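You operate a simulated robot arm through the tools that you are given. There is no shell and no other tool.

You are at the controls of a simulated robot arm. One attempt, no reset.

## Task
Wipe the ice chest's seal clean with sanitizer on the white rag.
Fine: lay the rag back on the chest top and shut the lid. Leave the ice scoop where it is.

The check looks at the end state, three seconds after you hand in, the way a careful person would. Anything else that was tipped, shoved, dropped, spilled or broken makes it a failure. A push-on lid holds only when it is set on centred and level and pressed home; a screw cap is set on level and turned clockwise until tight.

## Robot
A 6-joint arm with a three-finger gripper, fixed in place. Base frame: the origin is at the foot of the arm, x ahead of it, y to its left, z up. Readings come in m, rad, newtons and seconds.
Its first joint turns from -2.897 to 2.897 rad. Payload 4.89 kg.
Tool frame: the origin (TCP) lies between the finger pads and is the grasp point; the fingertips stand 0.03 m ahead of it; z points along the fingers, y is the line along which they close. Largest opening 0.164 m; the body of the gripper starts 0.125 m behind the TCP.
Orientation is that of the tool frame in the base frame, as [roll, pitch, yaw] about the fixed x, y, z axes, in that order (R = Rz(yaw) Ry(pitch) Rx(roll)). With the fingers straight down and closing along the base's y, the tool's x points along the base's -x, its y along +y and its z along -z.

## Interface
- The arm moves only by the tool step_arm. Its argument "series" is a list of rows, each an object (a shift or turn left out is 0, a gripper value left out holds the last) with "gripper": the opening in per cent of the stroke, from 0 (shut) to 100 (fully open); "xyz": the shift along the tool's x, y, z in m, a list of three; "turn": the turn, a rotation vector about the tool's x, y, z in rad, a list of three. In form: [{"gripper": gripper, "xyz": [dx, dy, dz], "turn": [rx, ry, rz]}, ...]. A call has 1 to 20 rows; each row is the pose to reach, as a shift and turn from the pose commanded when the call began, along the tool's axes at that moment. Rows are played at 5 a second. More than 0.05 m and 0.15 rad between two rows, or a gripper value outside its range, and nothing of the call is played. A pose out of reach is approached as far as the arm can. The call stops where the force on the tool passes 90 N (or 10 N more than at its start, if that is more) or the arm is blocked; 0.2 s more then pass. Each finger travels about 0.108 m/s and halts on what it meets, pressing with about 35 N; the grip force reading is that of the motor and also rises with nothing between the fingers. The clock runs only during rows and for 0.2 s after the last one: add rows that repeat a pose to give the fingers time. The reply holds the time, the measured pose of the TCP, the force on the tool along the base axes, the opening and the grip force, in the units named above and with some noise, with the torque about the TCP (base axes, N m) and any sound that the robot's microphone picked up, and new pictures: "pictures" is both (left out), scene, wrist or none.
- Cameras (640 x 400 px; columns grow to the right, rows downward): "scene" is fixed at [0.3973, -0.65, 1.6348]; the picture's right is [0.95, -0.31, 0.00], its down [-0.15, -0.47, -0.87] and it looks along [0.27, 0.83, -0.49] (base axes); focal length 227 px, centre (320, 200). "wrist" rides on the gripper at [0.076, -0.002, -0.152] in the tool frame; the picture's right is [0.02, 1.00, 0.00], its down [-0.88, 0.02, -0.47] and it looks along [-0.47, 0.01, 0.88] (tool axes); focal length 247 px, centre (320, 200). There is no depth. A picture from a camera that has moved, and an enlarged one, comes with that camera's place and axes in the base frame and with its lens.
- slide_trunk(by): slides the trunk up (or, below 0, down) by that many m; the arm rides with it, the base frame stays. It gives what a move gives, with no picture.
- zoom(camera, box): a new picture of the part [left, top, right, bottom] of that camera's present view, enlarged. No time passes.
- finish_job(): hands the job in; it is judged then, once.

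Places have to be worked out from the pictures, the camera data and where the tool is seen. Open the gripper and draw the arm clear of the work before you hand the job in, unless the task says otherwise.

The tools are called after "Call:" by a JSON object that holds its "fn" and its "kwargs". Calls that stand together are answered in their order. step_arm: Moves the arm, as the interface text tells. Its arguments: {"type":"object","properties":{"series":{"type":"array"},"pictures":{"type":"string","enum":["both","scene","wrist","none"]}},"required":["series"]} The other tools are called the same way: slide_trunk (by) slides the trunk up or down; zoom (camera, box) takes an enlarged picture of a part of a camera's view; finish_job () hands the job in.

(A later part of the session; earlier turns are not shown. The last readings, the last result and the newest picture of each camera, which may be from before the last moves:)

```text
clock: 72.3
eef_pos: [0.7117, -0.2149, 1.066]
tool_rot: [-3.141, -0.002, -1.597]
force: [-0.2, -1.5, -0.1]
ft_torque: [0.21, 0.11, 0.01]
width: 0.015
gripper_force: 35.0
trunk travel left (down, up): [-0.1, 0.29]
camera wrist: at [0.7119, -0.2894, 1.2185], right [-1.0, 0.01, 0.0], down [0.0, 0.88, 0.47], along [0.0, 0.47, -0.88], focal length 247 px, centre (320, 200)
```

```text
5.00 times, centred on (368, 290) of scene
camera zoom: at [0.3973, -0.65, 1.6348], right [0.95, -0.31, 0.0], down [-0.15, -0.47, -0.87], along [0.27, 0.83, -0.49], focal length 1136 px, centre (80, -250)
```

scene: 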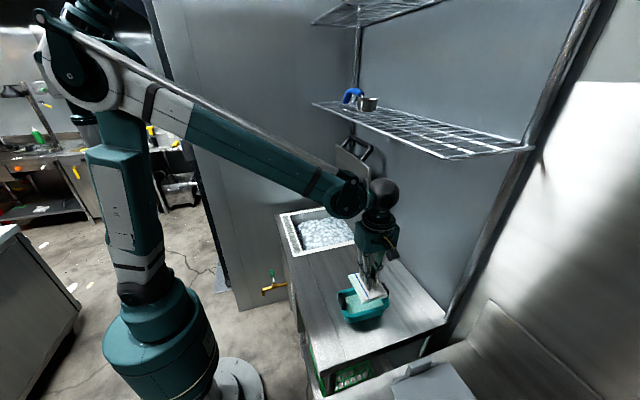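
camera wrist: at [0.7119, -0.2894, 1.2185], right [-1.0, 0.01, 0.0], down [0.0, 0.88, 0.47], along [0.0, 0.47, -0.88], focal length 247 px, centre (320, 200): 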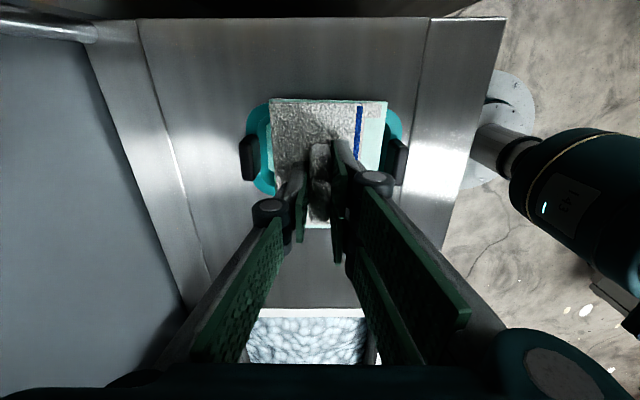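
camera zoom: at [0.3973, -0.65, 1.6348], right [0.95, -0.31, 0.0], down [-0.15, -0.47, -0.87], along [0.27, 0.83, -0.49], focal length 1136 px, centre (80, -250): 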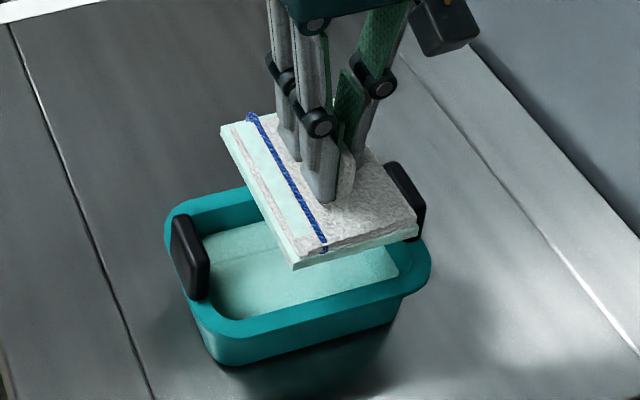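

The tilted dip worked: the rag now carries a teal film of sanitizer on its bottom and sides. After letting it drip over the basin, I'll carry it across to just above the low-y end of the grimy front seal strip.

Call:
{"fn": "step_arm", "kwargs": {"series": [{"gripper": 0}, {"xyz": [0, 0, 0]}, {"xyz": [0, 0, 0]}, {"xyz": [0, 0, 0]}, {"xyz": [-0.015, 0.006, 0]}, {"xyz": [-0.05, 0.0205, 0]}, {"xyz": [-0.087, 0.0356, 0]}, {"xyz": [-0.124, 0.0508, 0]}, {"xyz": [-0.161, 0.066, 0]}, {"xyz": [-0.198, 0.0812, 0]}, {"xyz": [-0.235, 0.0963, 0]}, {"xyz": [-0.272, 0.1115, 0]}, {"xyz": [-0.309, 0.1267, 0]}, {"xyz": [-0.346, 0.1418, 0]}, {"xyz": [-0.38, 0.1558, 0.01]}, {"xyz": [-0.4047, 0.1659, 0.03]}, {"xyz": [-0.4047, 0.1659, 0.055]}, {"xyz": [-0.4047, 0.1659, 0.081]}]}}

Call:
{"fn": "zoom", "kwargs": {"camera": "scene", "box": [264, 190, 376, 270]}}

Call:
{"fn": "zoom", "kwargs": {"camera": "scene", "box": [320, 250, 416, 330]}}

```text
clock: 76.1
eef_pos: [0.557, 0.1964, 0.9855]
tool_rot: [-3.14, 0.0, -1.596]
force: [-1.1, 0.1, -0.3]
ft_torque: [-0.01, -0.09, -0.01]
width: 0.0152
gripper_force: 35.5
trunk travel left (down, up): [-0.1, 0.29]
camera wrist: at [0.5566, 0.1197, 1.1366], right [-1.0, 0.0, 0.0], down [0.0, 0.88, 0.47], along [0.0, 0.47, -0.88], focal length 247 px, centre (320, 200)
```

scene: 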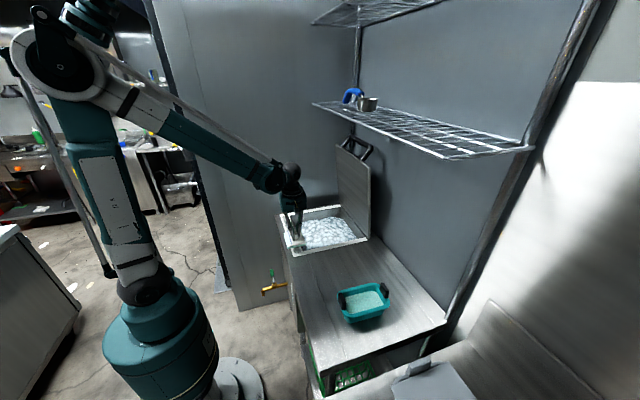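
wrist: 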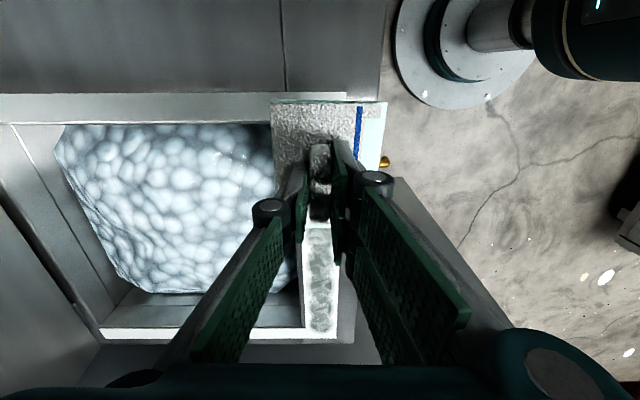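

```text
5.00 times, centred on (320, 230) of scene
camera zoom: at [0.3973, -0.65, 1.6348], right [0.95, -0.31, 0.0], down [-0.15, -0.47, -0.87], along [0.27, 0.83, -0.49], focal length 1136 px, centre (320, 50)
```

zoom: 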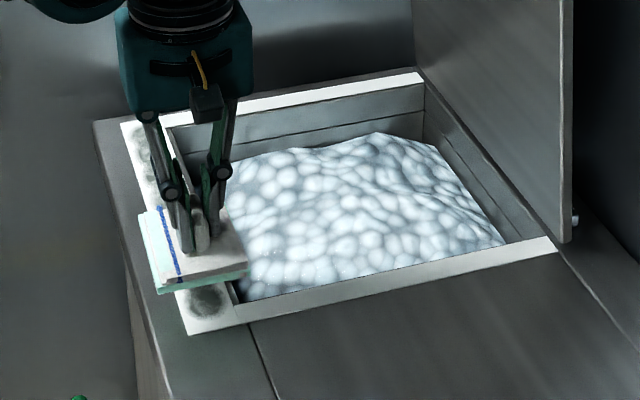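

```text
5.00 times, centred on (368, 290) of scene
camera zoom: at [0.3973, -0.65, 1.6348], right [0.95, -0.31, 0.0], down [-0.15, -0.47, -0.87], along [0.27, 0.83, -0.49], focal length 1136 px, centre (80, -250)
```

zoom: 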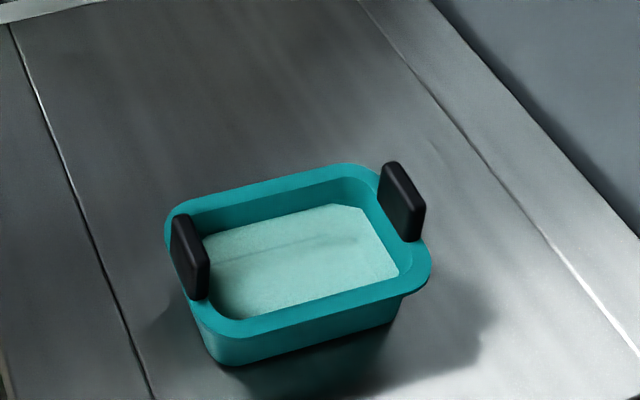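

The basin is unmoved and the rag is over the low-y end of the strip, centred on it. I'll descend to just above the expected contact height.

Call:
{"fn": "step_arm", "kwargs": {"series": [{"gripper": 0, "xyz": [0, 0, 0.015]}, {"xyz": [0, 0, 0.03]}, {"xyz": [0, 0, 0.042]}, {"xyz": [0, 0, 0.049]}, {"xyz": [0, 0, 0.052]}], "pictures": "none"}}

Call:
{"fn": "zoom", "kwargs": {"camera": "scene", "box": [270, 200, 350, 260]}}

```text
clock: 77.3
eef_pos: [0.5573, 0.1966, 0.9325]
tool_rot: [-3.141, 0.001, -1.597]
force: [-0.6, 0.6, -0.2]
ft_torque: [-0.02, -0.02, -0.02]
width: 0.015
gripper_force: 35.2
trunk travel left (down, up): [-0.1, 0.29]
```

```text
6.67 times, centred on (310, 230) of scene
camera zoom: at [0.3973, -0.65, 1.6348], right [0.95, -0.31, 0.0], down [-0.15, -0.47, -0.87], along [0.27, 0.83, -0.49], focal length 1515 px, centre (387, 0)
```

zoom: 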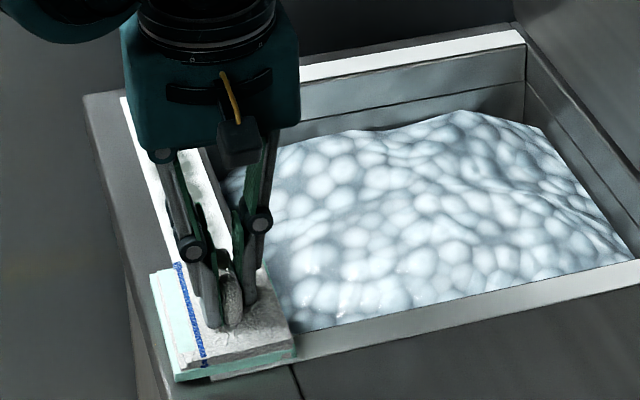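

No contact yet at 0.9325. I'll continue in 1 mm steps.

Call:
{"fn": "step_arm", "kwargs": {"series": [{"gripper": 0, "xyz": [0, 0, 0.001]}, {"xyz": [0, 0, 0.002]}, {"xyz": [0, 0, 0.003]}], "pictures": "none"}}

```text
clock: 78.1
eef_pos: [0.5577, 0.1963, 0.9293]
tool_rot: [-3.139, -0.001, -1.596]
force: [0.2, 0.1, -1.2]
ft_torque: [0.02, -0.01, 0.01]
width: 0.0151
gripper_force: 34.5
trunk travel left (down, up): [-0.1, 0.29]
```

Call:
{"fn": "step_arm", "kwargs": {"series": [{"gripper": 0, "xyz": [0, 0, 0.001]}, {"xyz": [0, 0, 0.002]}], "pictures": "none"}}

```text
clock: 78.7
eef_pos: [0.5573, 0.1968, 0.9284]
tool_rot: [-3.14, -0.001, -1.598]
force: [0.7, 0.2, 0.8]
ft_torque: [0.07, 0.03, -0.02]
width: 0.0154
gripper_force: 35.0
trunk travel left (down, up): [-0.1, 0.29]
```

The reading is just at contact (commanded 0.9275, measured about 0.928). I'll go one more millimetre to establish light pressure.

Call:
{"fn": "step_arm", "kwargs": {"series": [{"gripper": 0, "xyz": [0, 0, 0.0005]}, {"xyz": [0, 0, 0.001]}], "pictures": "none"}}

```text
clock: 79.3
eef_pos: [0.5576, 0.1958, 0.9258]
tool_rot: [-3.14, 0.001, -1.596]
force: [3.5, 2.0, 22.8]
ft_torque: [0.4, -0.09, 0.01]
width: 0.0149
gripper_force: 34.9
trunk travel left (down, up): [-0.1, 0.29]
```

About 23 N of contact pressure now, fine for wiping. I'll stroke slowly along +y over the full length of the grimy strip.

Call:
{"fn": "step_arm", "kwargs": {"series": [{"gripper": 0, "xyz": [-0.01, 0.0003, 0]}, {"xyz": [-0.03, 0.0008, 0]}, {"xyz": [-0.05, 0.0013, 0]}, {"xyz": [-0.07, 0.0018, 0]}, {"xyz": [-0.09, 0.0024, 0]}, {"xyz": [-0.11, 0.0029, 0]}, {"xyz": [-0.13, 0.0034, 0]}, {"xyz": [-0.15, 0.0039, 0]}, {"xyz": [-0.17, 0.0045, 0]}, {"xyz": [-0.19, 0.005, 0]}, {"xyz": [-0.21, 0.0055, 0]}, {"xyz": [-0.23, 0.006, 0]}, {"xyz": [-0.25, 0.0065, 0]}, {"xyz": [-0.268, 0.007, 0]}, {"xyz": [-0.28, 0.0073, 0]}]}}

Call:
{"fn": "zoom", "kwargs": {"camera": "scene", "box": [264, 190, 376, 270]}}

```text
clock: 82.5
eef_pos: [0.5567, 0.475, 0.9268]
tool_rot: [-3.142, 0.0, -1.597]
force: [0.4, 0.6, 2.2]
ft_torque: [-0.01, 0.05, 0.01]
width: 0.0148
gripper_force: 34.6
trunk travel left (down, up): [-0.1, 0.29]
camera wrist: at [0.556, 0.4007, 1.0789], right [-1.0, 0.0, 0.0], down [0.0, 0.88, 0.47], along [0.0, 0.47, -0.88], focal length 247 px, centre (320, 200)
```

scene: 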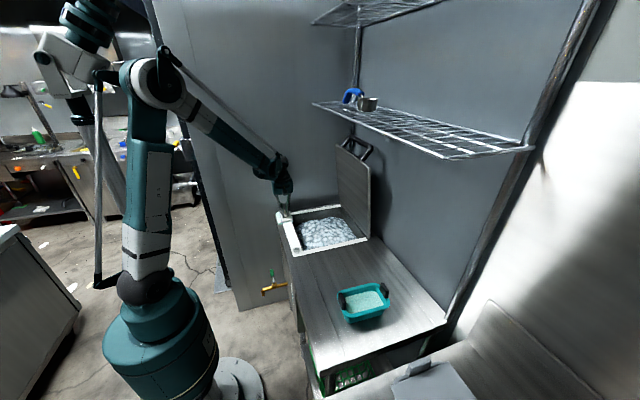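
wrist: 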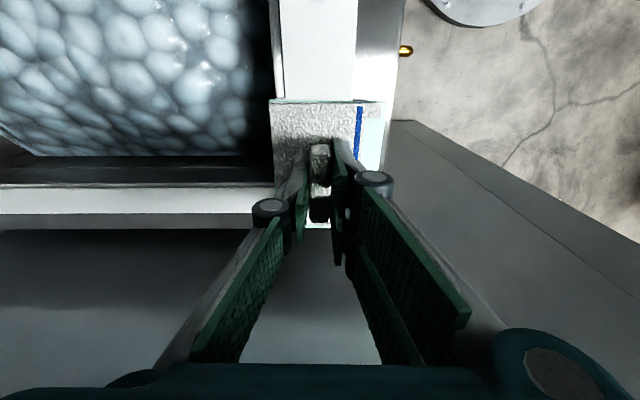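

```text
5.00 times, centred on (320, 230) of scene
camera zoom: at [0.3973, -0.65, 1.6348], right [0.95, -0.31, 0.0], down [-0.15, -0.47, -0.87], along [0.27, 0.83, -0.49], focal length 1136 px, centre (320, 50)
```

zoom: 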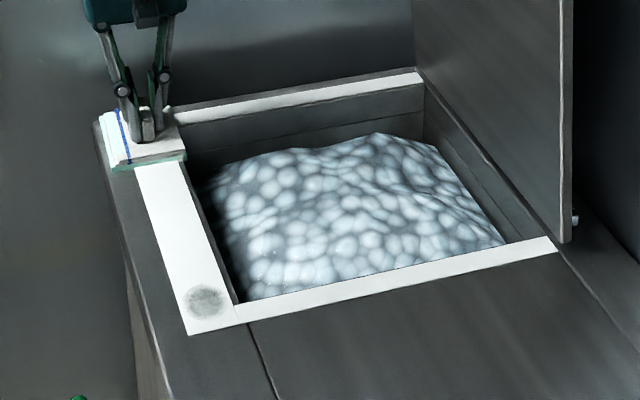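

All but the first patch (near the low-y end) came clean in one pass. I'll add a touch more pressure at this far end, then stroke all the way back past the remaining patch.

Call:
{"fn": "step_arm", "kwargs": {"series": [{"gripper": 0, "xyz": [0, 0, 0.0006]}, {"xyz": [-0.01, 0.0003, 0.0007]}, {"xyz": [0.01, -0.0003, 0.0007]}, {"xyz": [0.03, -0.0008, 0.0006]}, {"xyz": [0.05, -0.0013, 0.0005]}, {"xyz": [0.07, -0.0018, 0.0005]}, {"xyz": [0.09, -0.0024, 0.0004]}, {"xyz": [0.11, -0.0029, 0.0004]}, {"xyz": [0.13, -0.0034, 0.0003]}, {"xyz": [0.15, -0.0039, 0.0003]}, {"xyz": [0.17, -0.0045, 0.0002]}, {"xyz": [0.19, -0.005, 0.0002]}, {"xyz": [0.21, -0.0055, 0.0001]}, {"xyz": [0.23, -0.006, 0]}, {"xyz": [0.25, -0.0065, 0]}, {"xyz": [0.27, -0.007, 0]}, {"xyz": [0.29, -0.0076, 0]}, {"xyz": [0.31, -0.0081, 0]}, {"xyz": [0.325, -0.0085, 0]}]}}

Call:
{"fn": "zoom", "kwargs": {"camera": "scene", "box": [264, 190, 376, 270]}}

```text
clock: 86.5
eef_pos: [0.5568, 0.151, 0.9266]
tool_rot: [-3.139, 0.001, -1.597]
force: [-0.3, -1.3, 6.2]
ft_torque: [0.13, -0.01, -0.02]
width: 0.0151
gripper_force: 35.4
trunk travel left (down, up): [-0.1, 0.29]
camera wrist: at [0.5559, 0.0743, 1.0787], right [-1.0, 0.0, 0.0], down [0.0, 0.88, 0.47], along [0.0, 0.47, -0.88], focal length 247 px, centre (320, 200)
```

scene: 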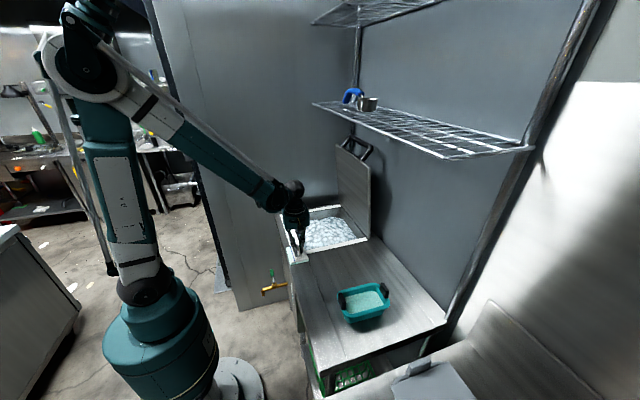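
wrist: 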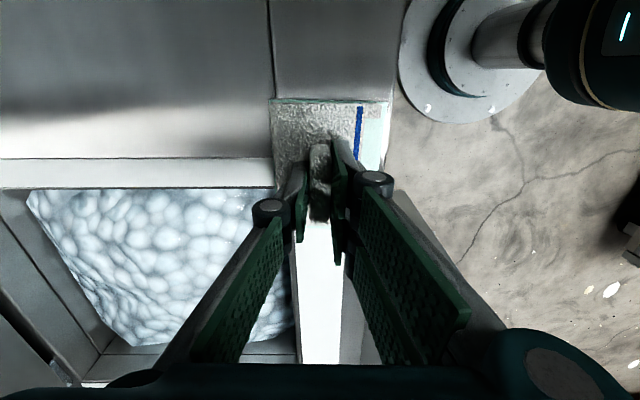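

```text
5.00 times, centred on (320, 230) of scene
camera zoom: at [0.3973, -0.65, 1.6348], right [0.95, -0.31, 0.0], down [-0.15, -0.47, -0.87], along [0.27, 0.83, -0.49], focal length 1136 px, centre (320, 50)
```

zoom: 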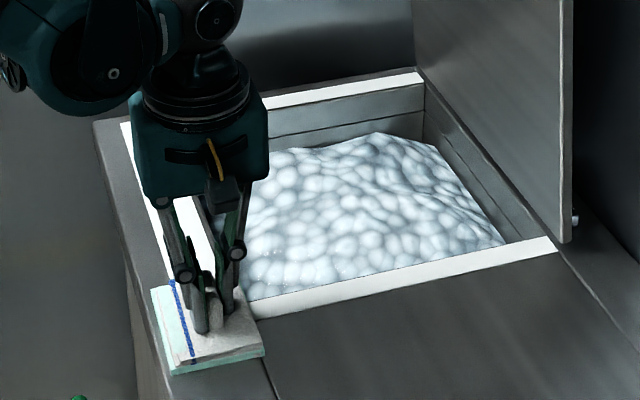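

I'll stroke back over the low-y end once more with slightly more pressure, then lift off and inspect.

Call:
{"fn": "step_arm", "kwargs": {"series": [{"gripper": 0, "xyz": [0.01, -0.0003, 0.0003]}, {"xyz": [-0.01, 0.0003, 0.0003]}, {"xyz": [-0.03, 0.0008, 0.0003]}, {"xyz": [-0.05, 0.0013, 0.0003]}, {"xyz": [-0.07, 0.0018, 0.0003]}, {"xyz": [-0.09, 0.0024, 0.0003]}, {"xyz": [-0.11, 0.0029, 0.0002]}, {"xyz": [-0.13, 0.0034, 0.0002]}, {"xyz": [-0.13, 0.0034, -0.005]}, {"xyz": [-0.13, 0.0034, -0.025]}, {"xyz": [-0.13, 0.0034, -0.06]}, {"xyz": [-0.13, 0.0034, -0.1]}]}}

Call:
{"fn": "zoom", "kwargs": {"camera": "scene", "box": [264, 190, 376, 270]}}

Call:
{"fn": "zoom", "kwargs": {"camera": "wrist", "box": [240, 60, 440, 360]}}

```text
clock: 89.1
eef_pos: [0.5573, 0.2812, 1.0273]
tool_rot: [-3.14, 0.0, -1.598]
force: [1.1, 0.4, -1.2]
ft_torque: [-0.11, 0.16, 0.01]
width: 0.015
gripper_force: 34.7
trunk travel left (down, up): [-0.1, 0.29]
camera wrist: at [0.5565, 0.2054, 1.1795], right [-1.0, 0.0, 0.0], down [0.0, 0.88, 0.47], along [0.0, 0.47, -0.88], focal length 247 px, centre (320, 200)
```

scene: 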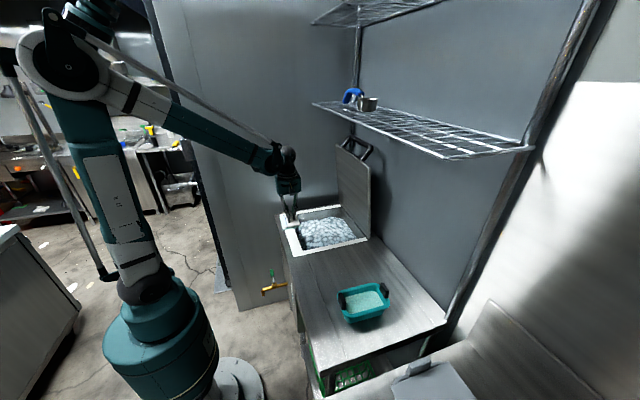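
wrist: 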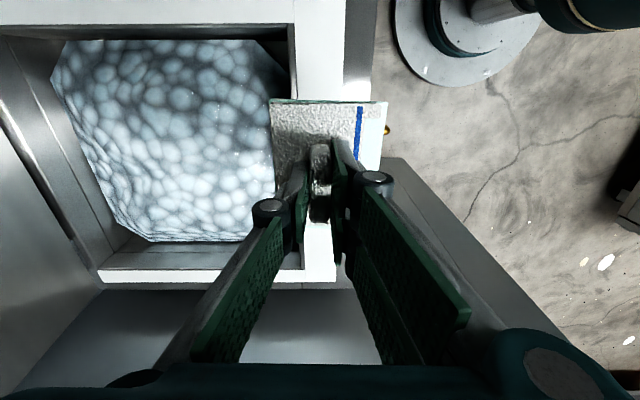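

```text
5.00 times, centred on (320, 230) of scene
camera zoom: at [0.3973, -0.65, 1.6348], right [0.95, -0.31, 0.0], down [-0.15, -0.47, -0.87], along [0.27, 0.83, -0.49], focal length 1136 px, centre (320, 50)
```

zoom: 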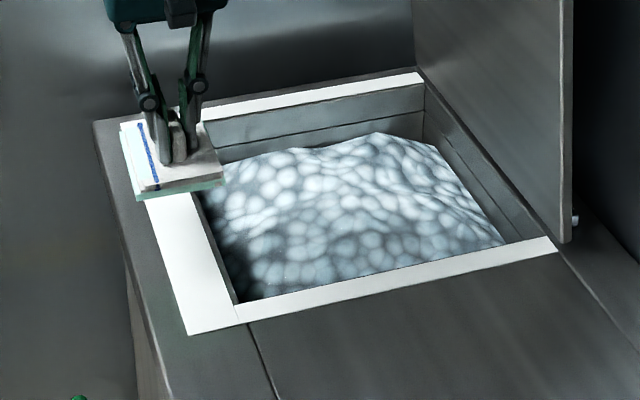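

```text
1.33 times, centred on (340, 210) of wrist
camera zoom: at [0.5565, 0.2054, 1.1795], right [-1.0, 0.0, 0.0], down [0.0, 0.88, 0.47], along [0.0, 0.47, -0.88], focal length 329 px, centre (293, 187)
```

zoom: 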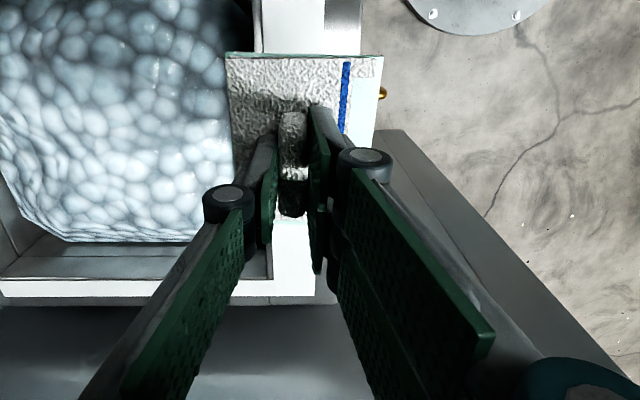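

The visible strip is now clean white. I'll carry the rag back to its original spot on the chest top, matching its original orientation, and come down to just above the surface.

Call:
{"fn": "step_arm", "kwargs": {"series": [{"gripper": 0, "xyz": [0.015, -0.0037, 0]}, {"xyz": [0.05, -0.012, 0], "turn": [0, 0, -0.02]}, {"xyz": [0.09, -0.022, 0], "turn": [0, 0, -0.04]}, {"xyz": [0.13, -0.032, 0], "turn": [0, 0, -0.06]}, {"xyz": [0.17, -0.0415, 0], "turn": [0, 0, -0.08]}, {"xyz": [0.21, -0.051, 0], "turn": [0, 0, -0.098]}, {"xyz": [0.25, -0.061, 0], "turn": [0, 0, -0.098]}, {"xyz": [0.28, -0.068, 0], "turn": [0, 0, -0.098]}, {"xyz": [0.2991, -0.0729, 0], "turn": [0, 0, -0.098]}, {"xyz": [0.2991, -0.0729, 0.02], "turn": [0, 0, -0.098]}, {"xyz": [0.2991, -0.0729, 0.05], "turn": [0, 0, -0.098]}, {"xyz": [0.2991, -0.0729, 0.075], "turn": [0, 0, -0.098]}, {"xyz": [0.2991, -0.0729, 0.09], "turn": [0, 0, -0.098]}, {"xyz": [0.2991, -0.0729, 0.097], "turn": [0, 0, -0.098]}]}}

Call:
{"fn": "zoom", "kwargs": {"camera": "scene", "box": [264, 190, 376, 290]}}

Call:
{"fn": "zoom", "kwargs": {"camera": "wrist", "box": [200, 200, 440, 350]}}

```text
clock: 92.1
eef_pos: [0.623, -0.0195, 0.9312]
tool_rot: [-3.141, 0.0, -1.501]
force: [-0.3, -0.4, -0.6]
ft_torque: [-0.02, -0.01, 0.0]
width: 0.015
gripper_force: 34.7
trunk travel left (down, up): [-0.1, 0.29]
camera wrist: at [0.6298, -0.0956, 1.0823], right [-1.0, -0.09, 0.0], down [-0.08, 0.88, 0.47], along [-0.04, 0.47, -0.88], focal length 247 px, centre (320, 200)
```

scene: 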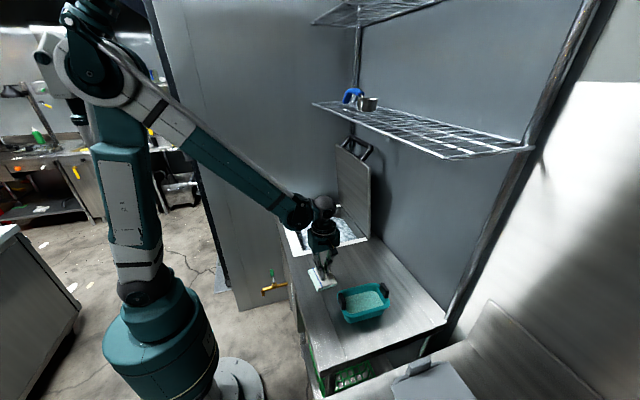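
wrist: 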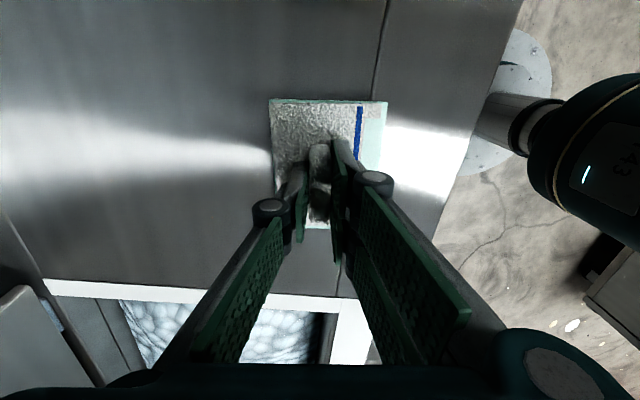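

```text
4.00 times, centred on (320, 240) of scene
camera zoom: at [0.3973, -0.65, 1.6348], right [0.95, -0.31, 0.0], down [-0.15, -0.47, -0.87], along [0.27, 0.83, -0.49], focal length 909 px, centre (320, 40)
```

zoom: 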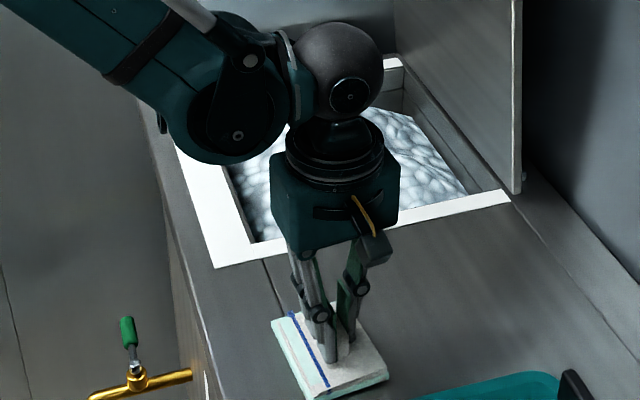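

```text
2.67 times, centred on (320, 275) of wrist
camera zoom: at [0.6298, -0.0956, 1.0823], right [-1.0, -0.09, 0.0], down [-0.08, 0.88, 0.47], along [-0.04, 0.47, -0.88], focal length 659 px, centre (320, 0)
```

zoom: 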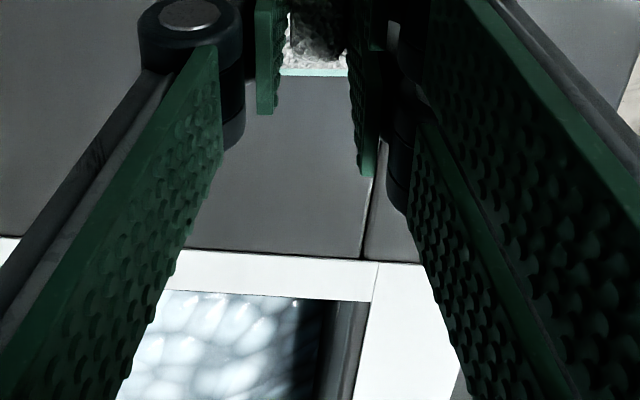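

The rag is right over its original spot, about 4 mm above the surface. I'll lower it gently to touch down.

Call:
{"fn": "step_arm", "kwargs": {"series": [{"gripper": 0, "xyz": [0, 0, 0.002]}, {"xyz": [0, 0, 0.0035]}, {"xyz": [0, 0, 0.0043]}], "pictures": "none"}}

```text
clock: 92.9
eef_pos: [0.623, -0.0205, 0.9256]
tool_rot: [3.141, 0.0, -1.5]
force: [5.0, -2.3, 12.6]
ft_torque: [0.06, -0.06, 0.04]
width: 0.0149
gripper_force: 34.9
trunk travel left (down, up): [-0.1, 0.29]
```

Touched down (about 13 N). I'll unload slightly, open the fingers symmetrically, and lift straight up.

Call:
{"fn": "step_arm", "kwargs": {"series": [{"gripper": 0, "xyz": [0, 0, -0.0006]}, {"gripper": 11, "xyz": [0, 0, -0.0006]}, {"gripper": 18, "xyz": [0, 0, -0.0006]}, {"gripper": 26, "xyz": [0, 0, -0.0006]}, {"gripper": 30, "xyz": [0, 0, -0.002]}, {"gripper": 30, "xyz": [0, 0, -0.01]}, {"xyz": [0, 0, -0.03]}, {"xyz": [0, 0, -0.06]}, {"xyz": [0, 0, -0.1]}, {"xyz": [0, 0, -0.14]}, {"xyz": [0, 0, -0.18]}, {"xyz": [0, 0, -0.22]}]}}

Call:
{"fn": "zoom", "kwargs": {"camera": "scene", "box": [264, 190, 392, 290]}}

Call:
{"fn": "zoom", "kwargs": {"camera": "wrist", "box": [220, 60, 420, 300]}}

```text
clock: 95.5
eef_pos: [0.6218, -0.0207, 1.1461]
tool_rot: [-3.141, 0.0, -1.499]
force: [0.4, -0.3, -0.8]
ft_torque: [-0.03, 0.16, -0.01]
width: 0.0491
gripper_force: 0.1
trunk travel left (down, up): [-0.1, 0.29]
camera wrist: at [0.6299, -0.0962, 1.2985], right [-1.0, -0.09, 0.0], down [-0.08, 0.88, 0.47], along [-0.04, 0.47, -0.88], focal length 247 px, centre (320, 200)
```

scene: 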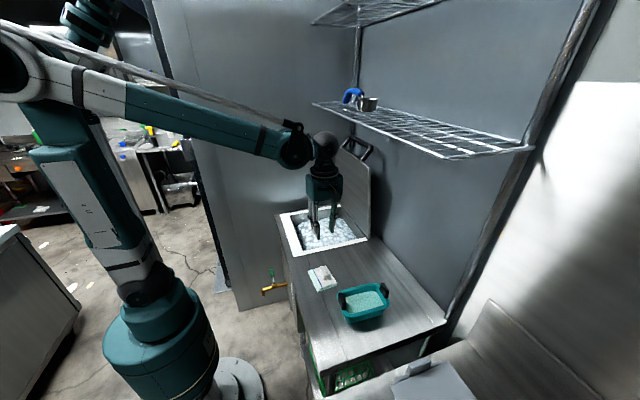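
wrist: 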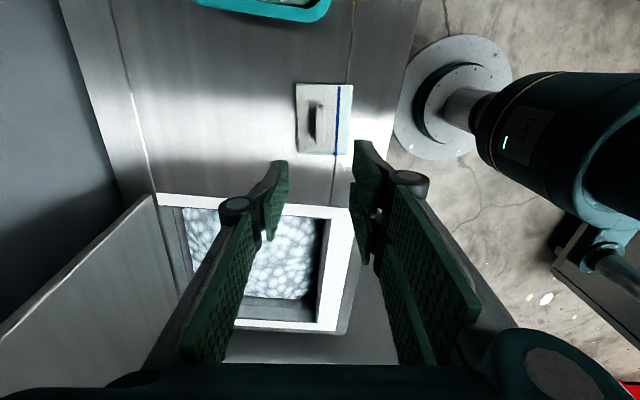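

```text
4.00 times, centred on (328, 240) of scene
camera zoom: at [0.3973, -0.65, 1.6348], right [0.95, -0.31, 0.0], down [-0.15, -0.47, -0.87], along [0.27, 0.83, -0.49], focal length 909 px, centre (288, 40)
```

zoom: 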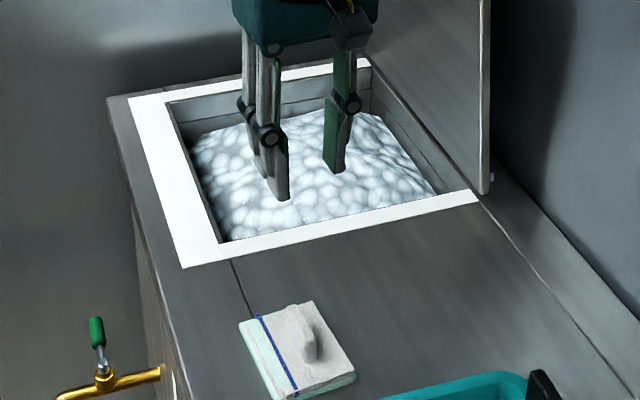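

```text
1.67 times, centred on (320, 180) of wrist
camera zoom: at [0.6299, -0.0962, 1.2985], right [-1.0, -0.09, 0.0], down [-0.08, 0.88, 0.47], along [-0.04, 0.47, -0.88], focal length 412 px, centre (320, 233)
```

zoom: 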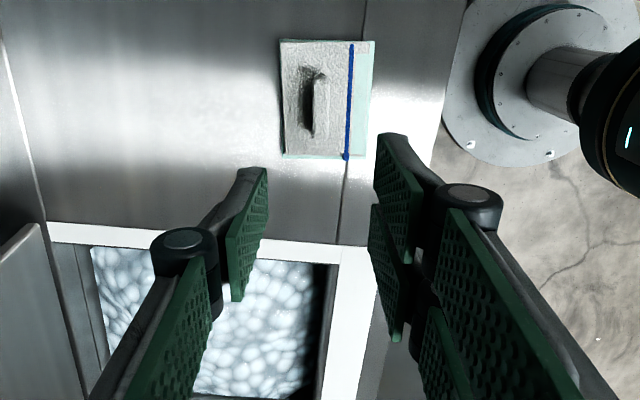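

The rag lies flat at its original spot and the whole visible seal is clean white. Now for the lid: I'll go back to the waypoint in front of it, retracing the way I came out.

Call:
{"fn": "step_arm", "kwargs": {"series": [{"gripper": 40, "xyz": [-0.01, 0.002, -0.035]}, {"xyz": [-0.04, 0.008, -0.065]}, {"xyz": [-0.078, 0.016, -0.09], "turn": [0, 0, 0.02]}, {"xyz": [-0.117, 0.025, -0.112], "turn": [0, 0, 0.035]}, {"xyz": [-0.156, 0.033, -0.132], "turn": [0, 0, 0.05]}, {"xyz": [-0.195, 0.041, -0.152], "turn": [0, 0, 0.06]}, {"xyz": [-0.234, 0.049, -0.172], "turn": [0, 0, 0.072]}, {"xyz": [-0.273, 0.058, -0.19], "turn": [0, 0, 0.072]}, {"xyz": [-0.312, 0.066, -0.206], "turn": [0, 0, 0.072]}, {"xyz": [-0.34, 0.072, -0.217], "turn": [0, 0, 0.072]}, {"xyz": [-0.3563, 0.0753, -0.2225], "turn": [0, 0, 0.072]}]}}

Call:
{"fn": "zoom", "kwargs": {"camera": "wrist", "box": [100, 0, 420, 200]}}

Call:
{"fn": "zoom", "kwargs": {"camera": "scene", "box": [264, 120, 392, 300]}}

```text
clock: 97.9
eef_pos: [0.5205, 0.3287, 1.3675]
tool_rot: [-3.141, -0.001, -1.574]
force: [0.3, -0.5, 0.2]
ft_torque: [0.04, 0.01, -0.02]
width: 0.0656
gripper_force: 0.0
trunk travel left (down, up): [-0.1, 0.29]
camera wrist: at [0.5221, 0.2536, 1.5195], right [-1.0, -0.02, 0.0], down [-0.02, 0.88, 0.47], along [-0.01, 0.47, -0.88], focal length 247 px, centre (320, 200)
```

scene: 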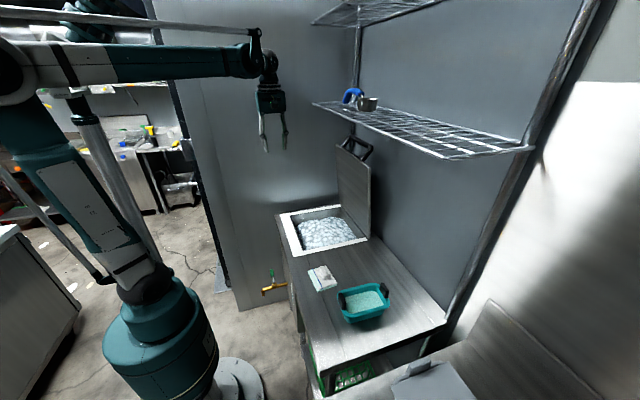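
wrist: 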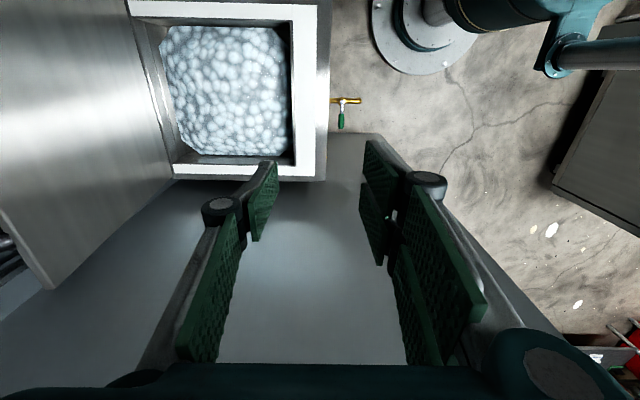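

```text
2.00 times, centred on (260, 100) of wrist
camera zoom: at [0.5221, 0.2536, 1.5195], right [-1.0, -0.02, 0.0], down [-0.02, 0.88, 0.47], along [-0.01, 0.47, -0.88], focal length 494 px, centre (440, 400)
```

zoom: 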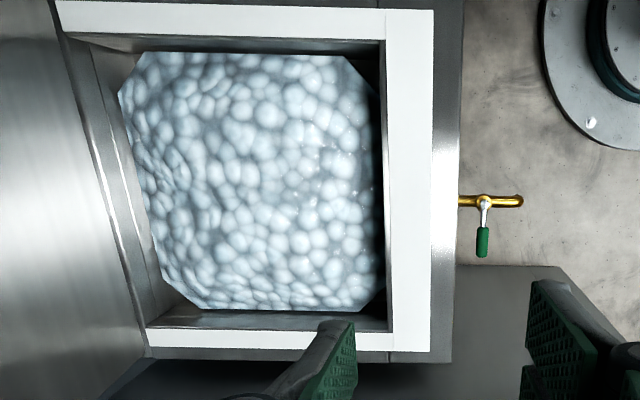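

```text
2.22 times, centred on (328, 210) of scene
camera zoom: at [0.3973, -0.65, 1.6348], right [0.95, -0.31, 0.0], down [-0.15, -0.47, -0.87], along [0.27, 0.83, -0.49], focal length 505 px, centre (302, 178)
```

zoom: 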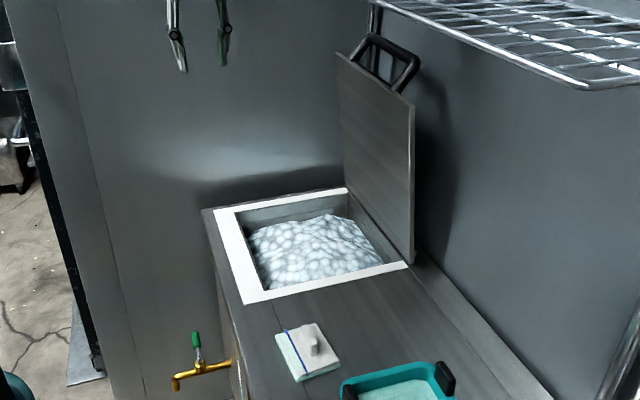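

The seal is clean on all three sides. I'll tilt the tool forward to 75° again here, clear of the shelf.

Call:
{"fn": "step_arm", "kwargs": {"series": [{"gripper": 40, "turn": [0.132, 0, 0]}, {"turn": [0.264, 0, 0]}, {"turn": [0.396, 0, 0]}, {"turn": [0.528, 0, 0]}, {"turn": [0.66, 0, 0]}, {"turn": [0.792, 0, 0]}, {"turn": [0.924, 0, 0]}, {"turn": [1.056, 0, 0]}, {"turn": [1.188, 0, 0]}, {"turn": [1.312, 0, 0]}], "pictures": "wrist"}}

```text
clock: 100.1
eef_pos: [0.5207, 0.3302, 1.369]
tool_rot: [-1.829, 0.001, -1.571]
force: [0.1, -0.4, 0.3]
ft_torque: [0.01, 0.01, 0.02]
width: 0.0657
gripper_force: 0.0
trunk travel left (down, up): [-0.1, 0.29]
camera wrist: at [0.3743, 0.2543, 1.408], right [-0.25, -0.02, -0.97], down [-0.46, 0.88, 0.1], along [0.85, 0.47, -0.23], focal length 247 px, centre (320, 200)
```

wrist: 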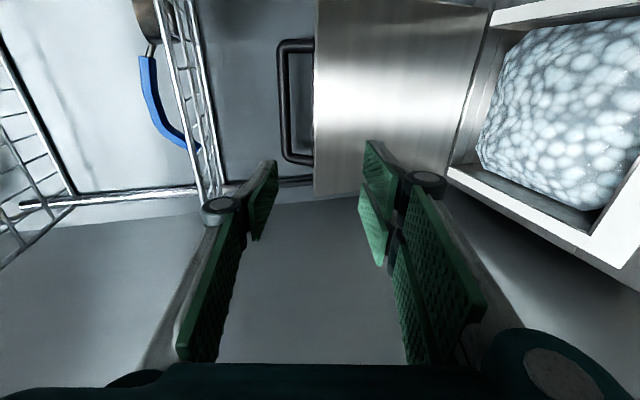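

The tool is tilted and aligned. I'll advance horizontally to just in front of the handle, along the same line I backed out on.

Call:
{"fn": "step_arm", "kwargs": {"series": [{"gripper": 40, "xyz": [0, -0.0097, 0.0362]}, {"xyz": [0, -0.0194, 0.0725]}, {"xyz": [0, -0.0291, 0.1087]}, {"xyz": [0, -0.0389, 0.145]}, {"xyz": [0, -0.0486, 0.181]}, {"xyz": [0, -0.0583, 0.2174]}, {"xyz": [0, -0.068, 0.2536]}, {"xyz": [0, -0.074, 0.276]}, {"xyz": [0, -0.0777, 0.29]}]}}

Call:
{"fn": "zoom", "kwargs": {"camera": "scene", "box": [270, 90, 398, 250]}}

```text
clock: 102.1
eef_pos: [0.8221, 0.3308, 1.3683]
tool_rot: [-1.828, -0.001, -1.571]
force: [0.2, 0.1, 1.1]
ft_torque: [0.01, 0.03, -0.03]
width: 0.0651
gripper_force: 0.1
trunk travel left (down, up): [-0.1, 0.29]
camera wrist: at [0.6749, 0.2553, 1.4085], right [-0.25, -0.02, -0.97], down [-0.46, 0.88, 0.1], along [0.85, 0.47, -0.23], focal length 247 px, centre (320, 200)
```

scene: 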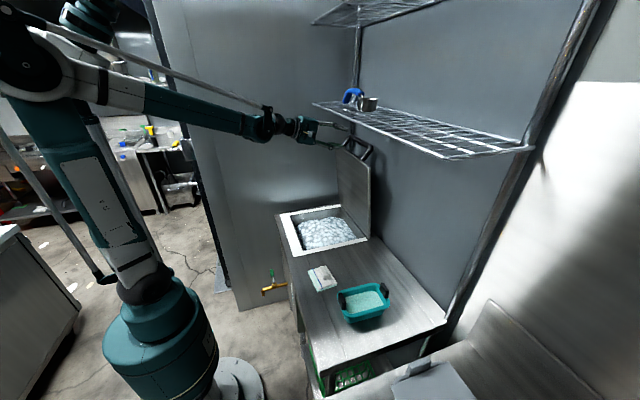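
wrist: 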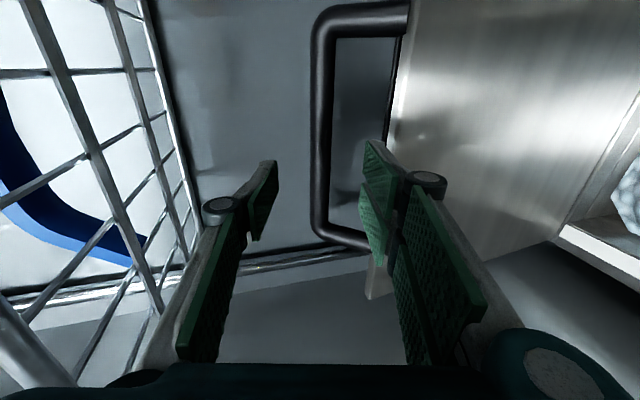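

```text
2.50 times, centred on (334, 170) of scene
camera zoom: at [0.3973, -0.65, 1.6348], right [0.95, -0.31, 0.0], down [-0.15, -0.47, -0.87], along [0.27, 0.83, -0.49], focal length 568 px, centre (285, 275)
```

zoom: 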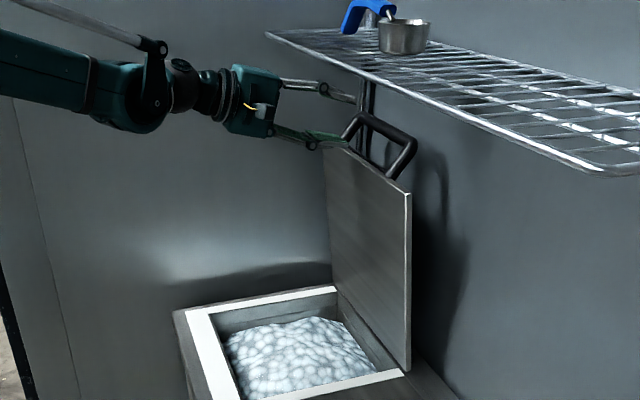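

Same relation to the handle as when I left it. I'll advance 12 cm so the bar is between the pads, then close to a loose cage.

Call:
{"fn": "step_arm", "kwargs": {"series": [{"gripper": 40, "xyz": [0, 0, 0.025]}, {"xyz": [0, 0, 0.05]}, {"xyz": [0, 0, 0.075]}, {"xyz": [0, 0, 0.095]}, {"xyz": [0, 0, 0.11]}, {"xyz": [0, 0, 0.117]}, {"gripper": 30, "xyz": [0, 0, 0.117]}, {"gripper": 20, "xyz": [0, 0, 0.117]}, {"gripper": 16, "xyz": [0, 0, 0.117]}, {"gripper": 16, "xyz": [0, 0, 0.117]}]}}

Call:
{"fn": "zoom", "kwargs": {"camera": "scene", "box": [300, 100, 380, 180]}}

```text
clock: 104.3
eef_pos: [0.9353, 0.3293, 1.3384]
tool_rot: [-1.827, 0.001, -1.571]
force: [-0.5, 0.2, 0.4]
ft_torque: [-0.01, -0.02, -0.01]
width: 0.0264
gripper_force: 0.0
trunk travel left (down, up): [-0.1, 0.29]
camera wrist: at [0.7883, 0.2544, 1.3789], right [-0.25, -0.02, -0.97], down [-0.46, 0.88, 0.1], along [0.85, 0.47, -0.23], focal length 247 px, centre (320, 200)
```

scene: 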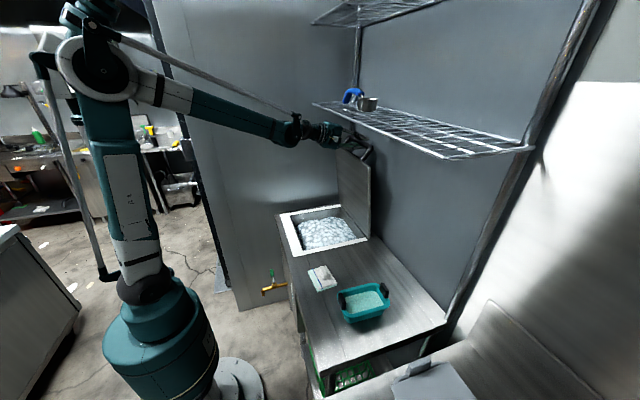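
wrist: 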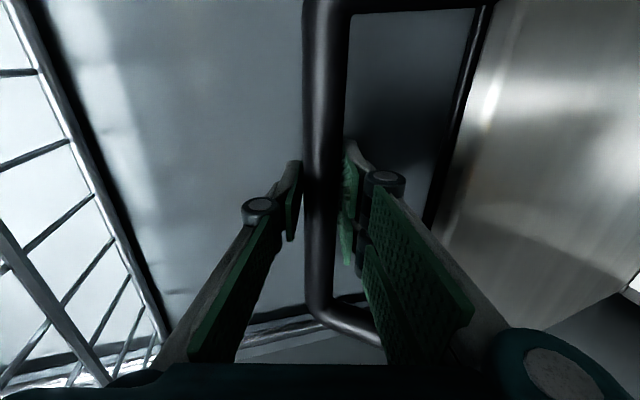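

```text
5.00 times, centred on (340, 140) of scene
camera zoom: at [0.3973, -0.65, 1.6348], right [0.95, -0.31, 0.0], down [-0.15, -0.47, -0.87], along [0.27, 0.83, -0.49], focal length 1136 px, centre (220, 500)
```

zoom: 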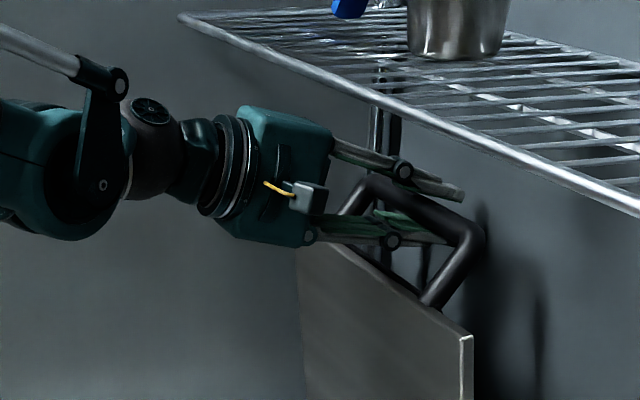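

The bar is caged. Pulling back needs a firm grip, because the fingers run along the pull direction. I'll close fully on the bar and read the forces.

Call:
{"fn": "step_arm", "kwargs": {"series": [{"gripper": 12}, {"gripper": 8}, {"gripper": 4}, {"gripper": 4}], "pictures": "none"}}

```text
clock: 105.3
eef_pos: [0.9353, 0.3311, 1.3378]
tool_rot: [-1.83, -0.001, -1.571]
force: [-1.7, -3.4, -19.3]
ft_torque: [0.02, -0.03, -0.02]
width: 0.0221
gripper_force: 44.6
trunk travel left (down, up): [-0.1, 0.29]
```

Gripped with the bar about 1 mm below centre. I'll relieve that, then start pulling back along the arc for a few steps and check that the lid follows with modest force.

Call:
{"fn": "step_arm", "kwargs": {"series": [{"gripper": 4, "xyz": [0, 0.0012, 0.0003]}, {"xyz": [0, 0.0043, -0.011], "turn": [-0.004, 0, 0]}, {"xyz": [0, 0.0074, -0.0218], "turn": [-0.008, 0, 0]}, {"xyz": [0, 0.0109, -0.0326], "turn": [-0.012, 0, 0]}, {"xyz": [0, 0.0145, -0.0434], "turn": [-0.016, 0, 0]}]}}

Call:
{"fn": "zoom", "kwargs": {"camera": "scene", "box": [280, 90, 408, 250]}}

```text
clock: 106.5
eef_pos: [0.8896, 0.3301, 1.336]
tool_rot: [-1.844, 0.001, -1.57]
force: [1.0, -4.6, -5.5]
ft_torque: [0.0, -0.08, 0.33]
width: 0.0222
gripper_force: 44.6
trunk travel left (down, up): [-0.1, 0.29]
camera wrist: at [0.742, 0.2545, 1.3785], right [-0.27, -0.02, -0.96], down [-0.46, 0.88, 0.11], along [0.85, 0.47, -0.25], focal length 247 px, centre (320, 200)
```

scene: 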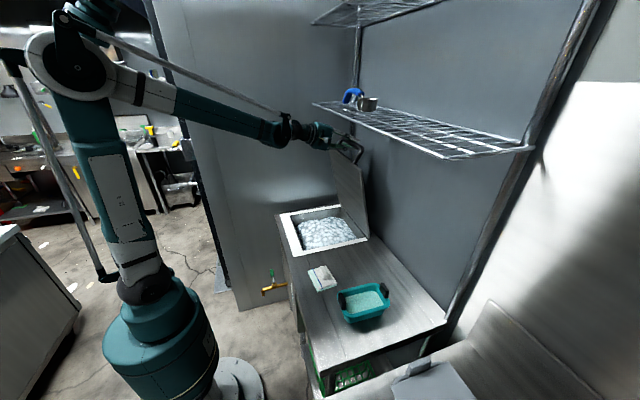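
wrist: 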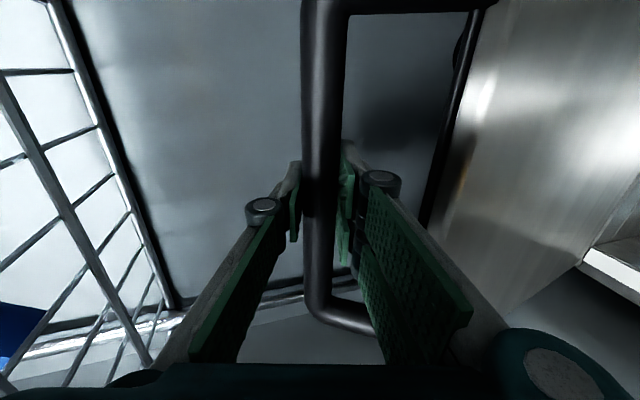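

```text
2.50 times, centred on (344, 170) of scene
camera zoom: at [0.3973, -0.65, 1.6348], right [0.95, -0.31, 0.0], down [-0.15, -0.47, -0.87], along [0.27, 0.83, -0.49], focal length 568 px, centre (260, 275)
```

zoom: 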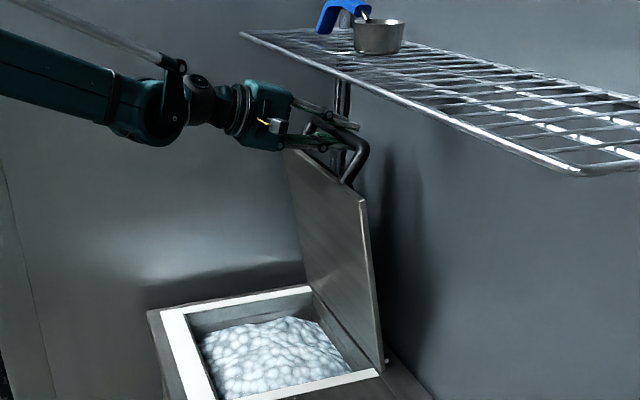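

The lid follows smoothly with only about 5 N. I'll continue down the arc to roughly 48°.

Call:
{"fn": "step_arm", "kwargs": {"series": [{"gripper": 4, "xyz": [0, 0.0084, -0.0211], "turn": [-0.008, 0, 0]}, {"xyz": [0, 0.0179, -0.0416], "turn": [-0.016, 0, 0]}, {"xyz": [0, 0.0284, -0.0616], "turn": [-0.024, 0, 0]}, {"xyz": [0, 0.0399, -0.0811], "turn": [-0.032, 0, 0]}, {"xyz": [0, 0.0523, -0.1], "turn": [-0.04, 0, 0]}, {"xyz": [0, 0.0656, -0.1182], "turn": [-0.048, 0, 0]}, {"xyz": [0, 0.0799, -0.1358], "turn": [-0.056, 0, 0]}, {"xyz": [0, 0.095, -0.1527], "turn": [-0.064, 0, 0]}, {"xyz": [0, 0.111, -0.1688], "turn": [-0.072, 0, 0]}, {"xyz": [0, 0.1278, -0.184], "turn": [-0.08, 0, 0]}]}}

Call:
{"fn": "zoom", "kwargs": {"camera": "scene", "box": [250, 90, 408, 290]}}

```text
clock: 108.7
eef_pos: [0.6752, 0.3292, 1.2633]
tool_rot: [-1.923, 0.0, -1.57]
force: [-2.4, 2.4, 4.0]
ft_torque: [0.17, -0.2, 0.52]
width: 0.0221
gripper_force: 44.9
trunk travel left (down, up): [-0.1, 0.29]
camera wrist: at [0.533, 0.2544, 1.3166], right [-0.35, -0.02, -0.94], down [-0.45, 0.88, 0.15], along [0.82, 0.47, -0.31], focal length 247 px, centre (320, 200)
```

scene: 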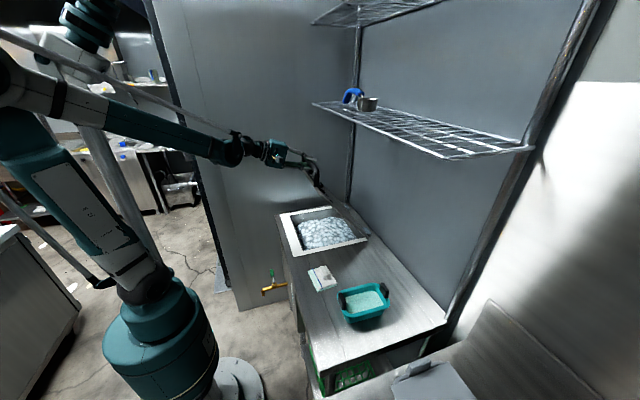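
wrist: 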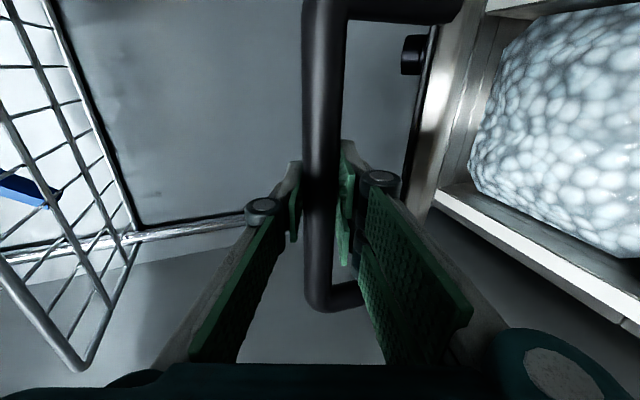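

```text
2.00 times, centred on (329, 190) of scene
camera zoom: at [0.3973, -0.65, 1.6348], right [0.95, -0.31, 0.0], down [-0.15, -0.47, -0.87], along [0.27, 0.83, -0.49], focal length 455 px, centre (302, 220)
```

zoom: 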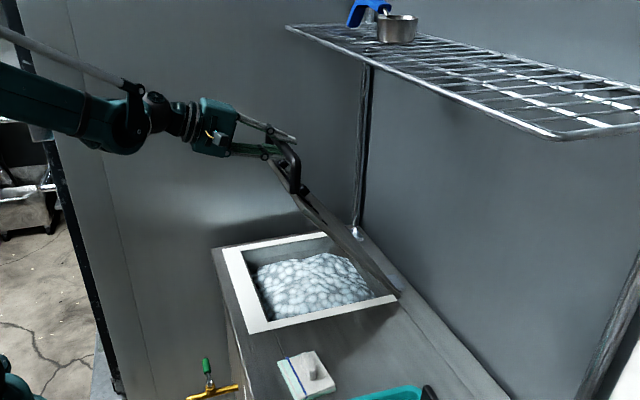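

Tracking well with small forces. I'll continue down to about 22°, easing the tool tilt back to 60°.

Call:
{"fn": "step_arm", "kwargs": {"series": [{"gripper": 4, "xyz": [0, 0.0193, -0.0098], "turn": [-0.019, 0, 0]}, {"xyz": [0, 0.0385, -0.0218], "turn": [-0.038, 0, 0]}, {"xyz": [0, 0.0583, -0.0329], "turn": [-0.057, 0, 0]}, {"xyz": [0, 0.0786, -0.0431], "turn": [-0.076, 0, 0]}, {"xyz": [0, 0.0994, -0.052], "turn": [-0.095, 0, 0]}, {"xyz": [0, 0.1205, -0.06], "turn": [-0.114, 0, 0]}, {"xyz": [0, 0.142, -0.0669], "turn": [-0.133, 0, 0]}, {"xyz": [0, 0.164, -0.0727], "turn": [-0.152, 0, 0]}, {"xyz": [0, 0.1861, -0.0774], "turn": [-0.171, 0, 0]}]}}

Call:
{"fn": "zoom", "kwargs": {"camera": "scene", "box": [230, 130, 390, 290]}}

```text
clock: 110.7
eef_pos: [0.5409, 0.3295, 1.115]
tool_rot: [-2.095, -0.002, -1.571]
force: [3.5, -10.0, -0.9]
ft_torque: [-0.26, -0.39, -0.25]
width: 0.0222
gripper_force: 45.0
trunk travel left (down, up): [-0.1, 0.29]
camera wrist: at [0.4093, 0.254, 1.1924], right [-0.5, -0.02, -0.87], down [-0.42, 0.88, 0.22], along [0.76, 0.47, -0.45], focal length 247 px, centre (320, 200)
```

scene: 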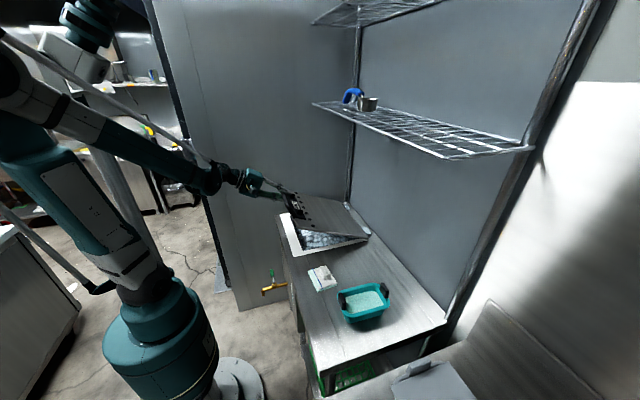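
wrist: 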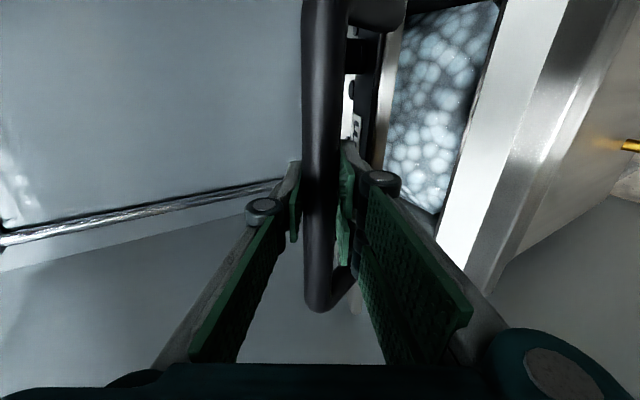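

```text
2.50 times, centred on (310, 210) of scene
camera zoom: at [0.3973, -0.65, 1.6348], right [0.95, -0.31, 0.0], down [-0.15, -0.47, -0.87], along [0.27, 0.83, -0.49], focal length 568 px, centre (345, 175)
```

zoom: 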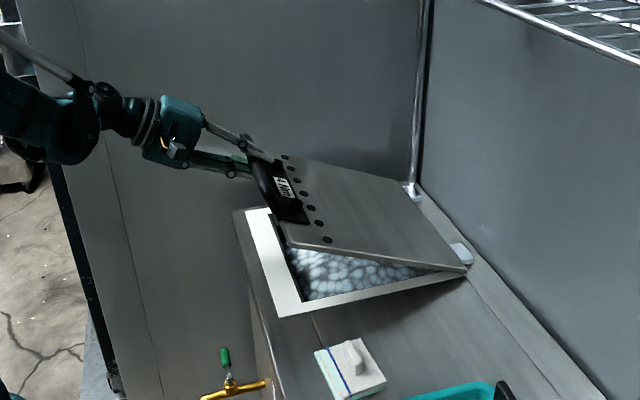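

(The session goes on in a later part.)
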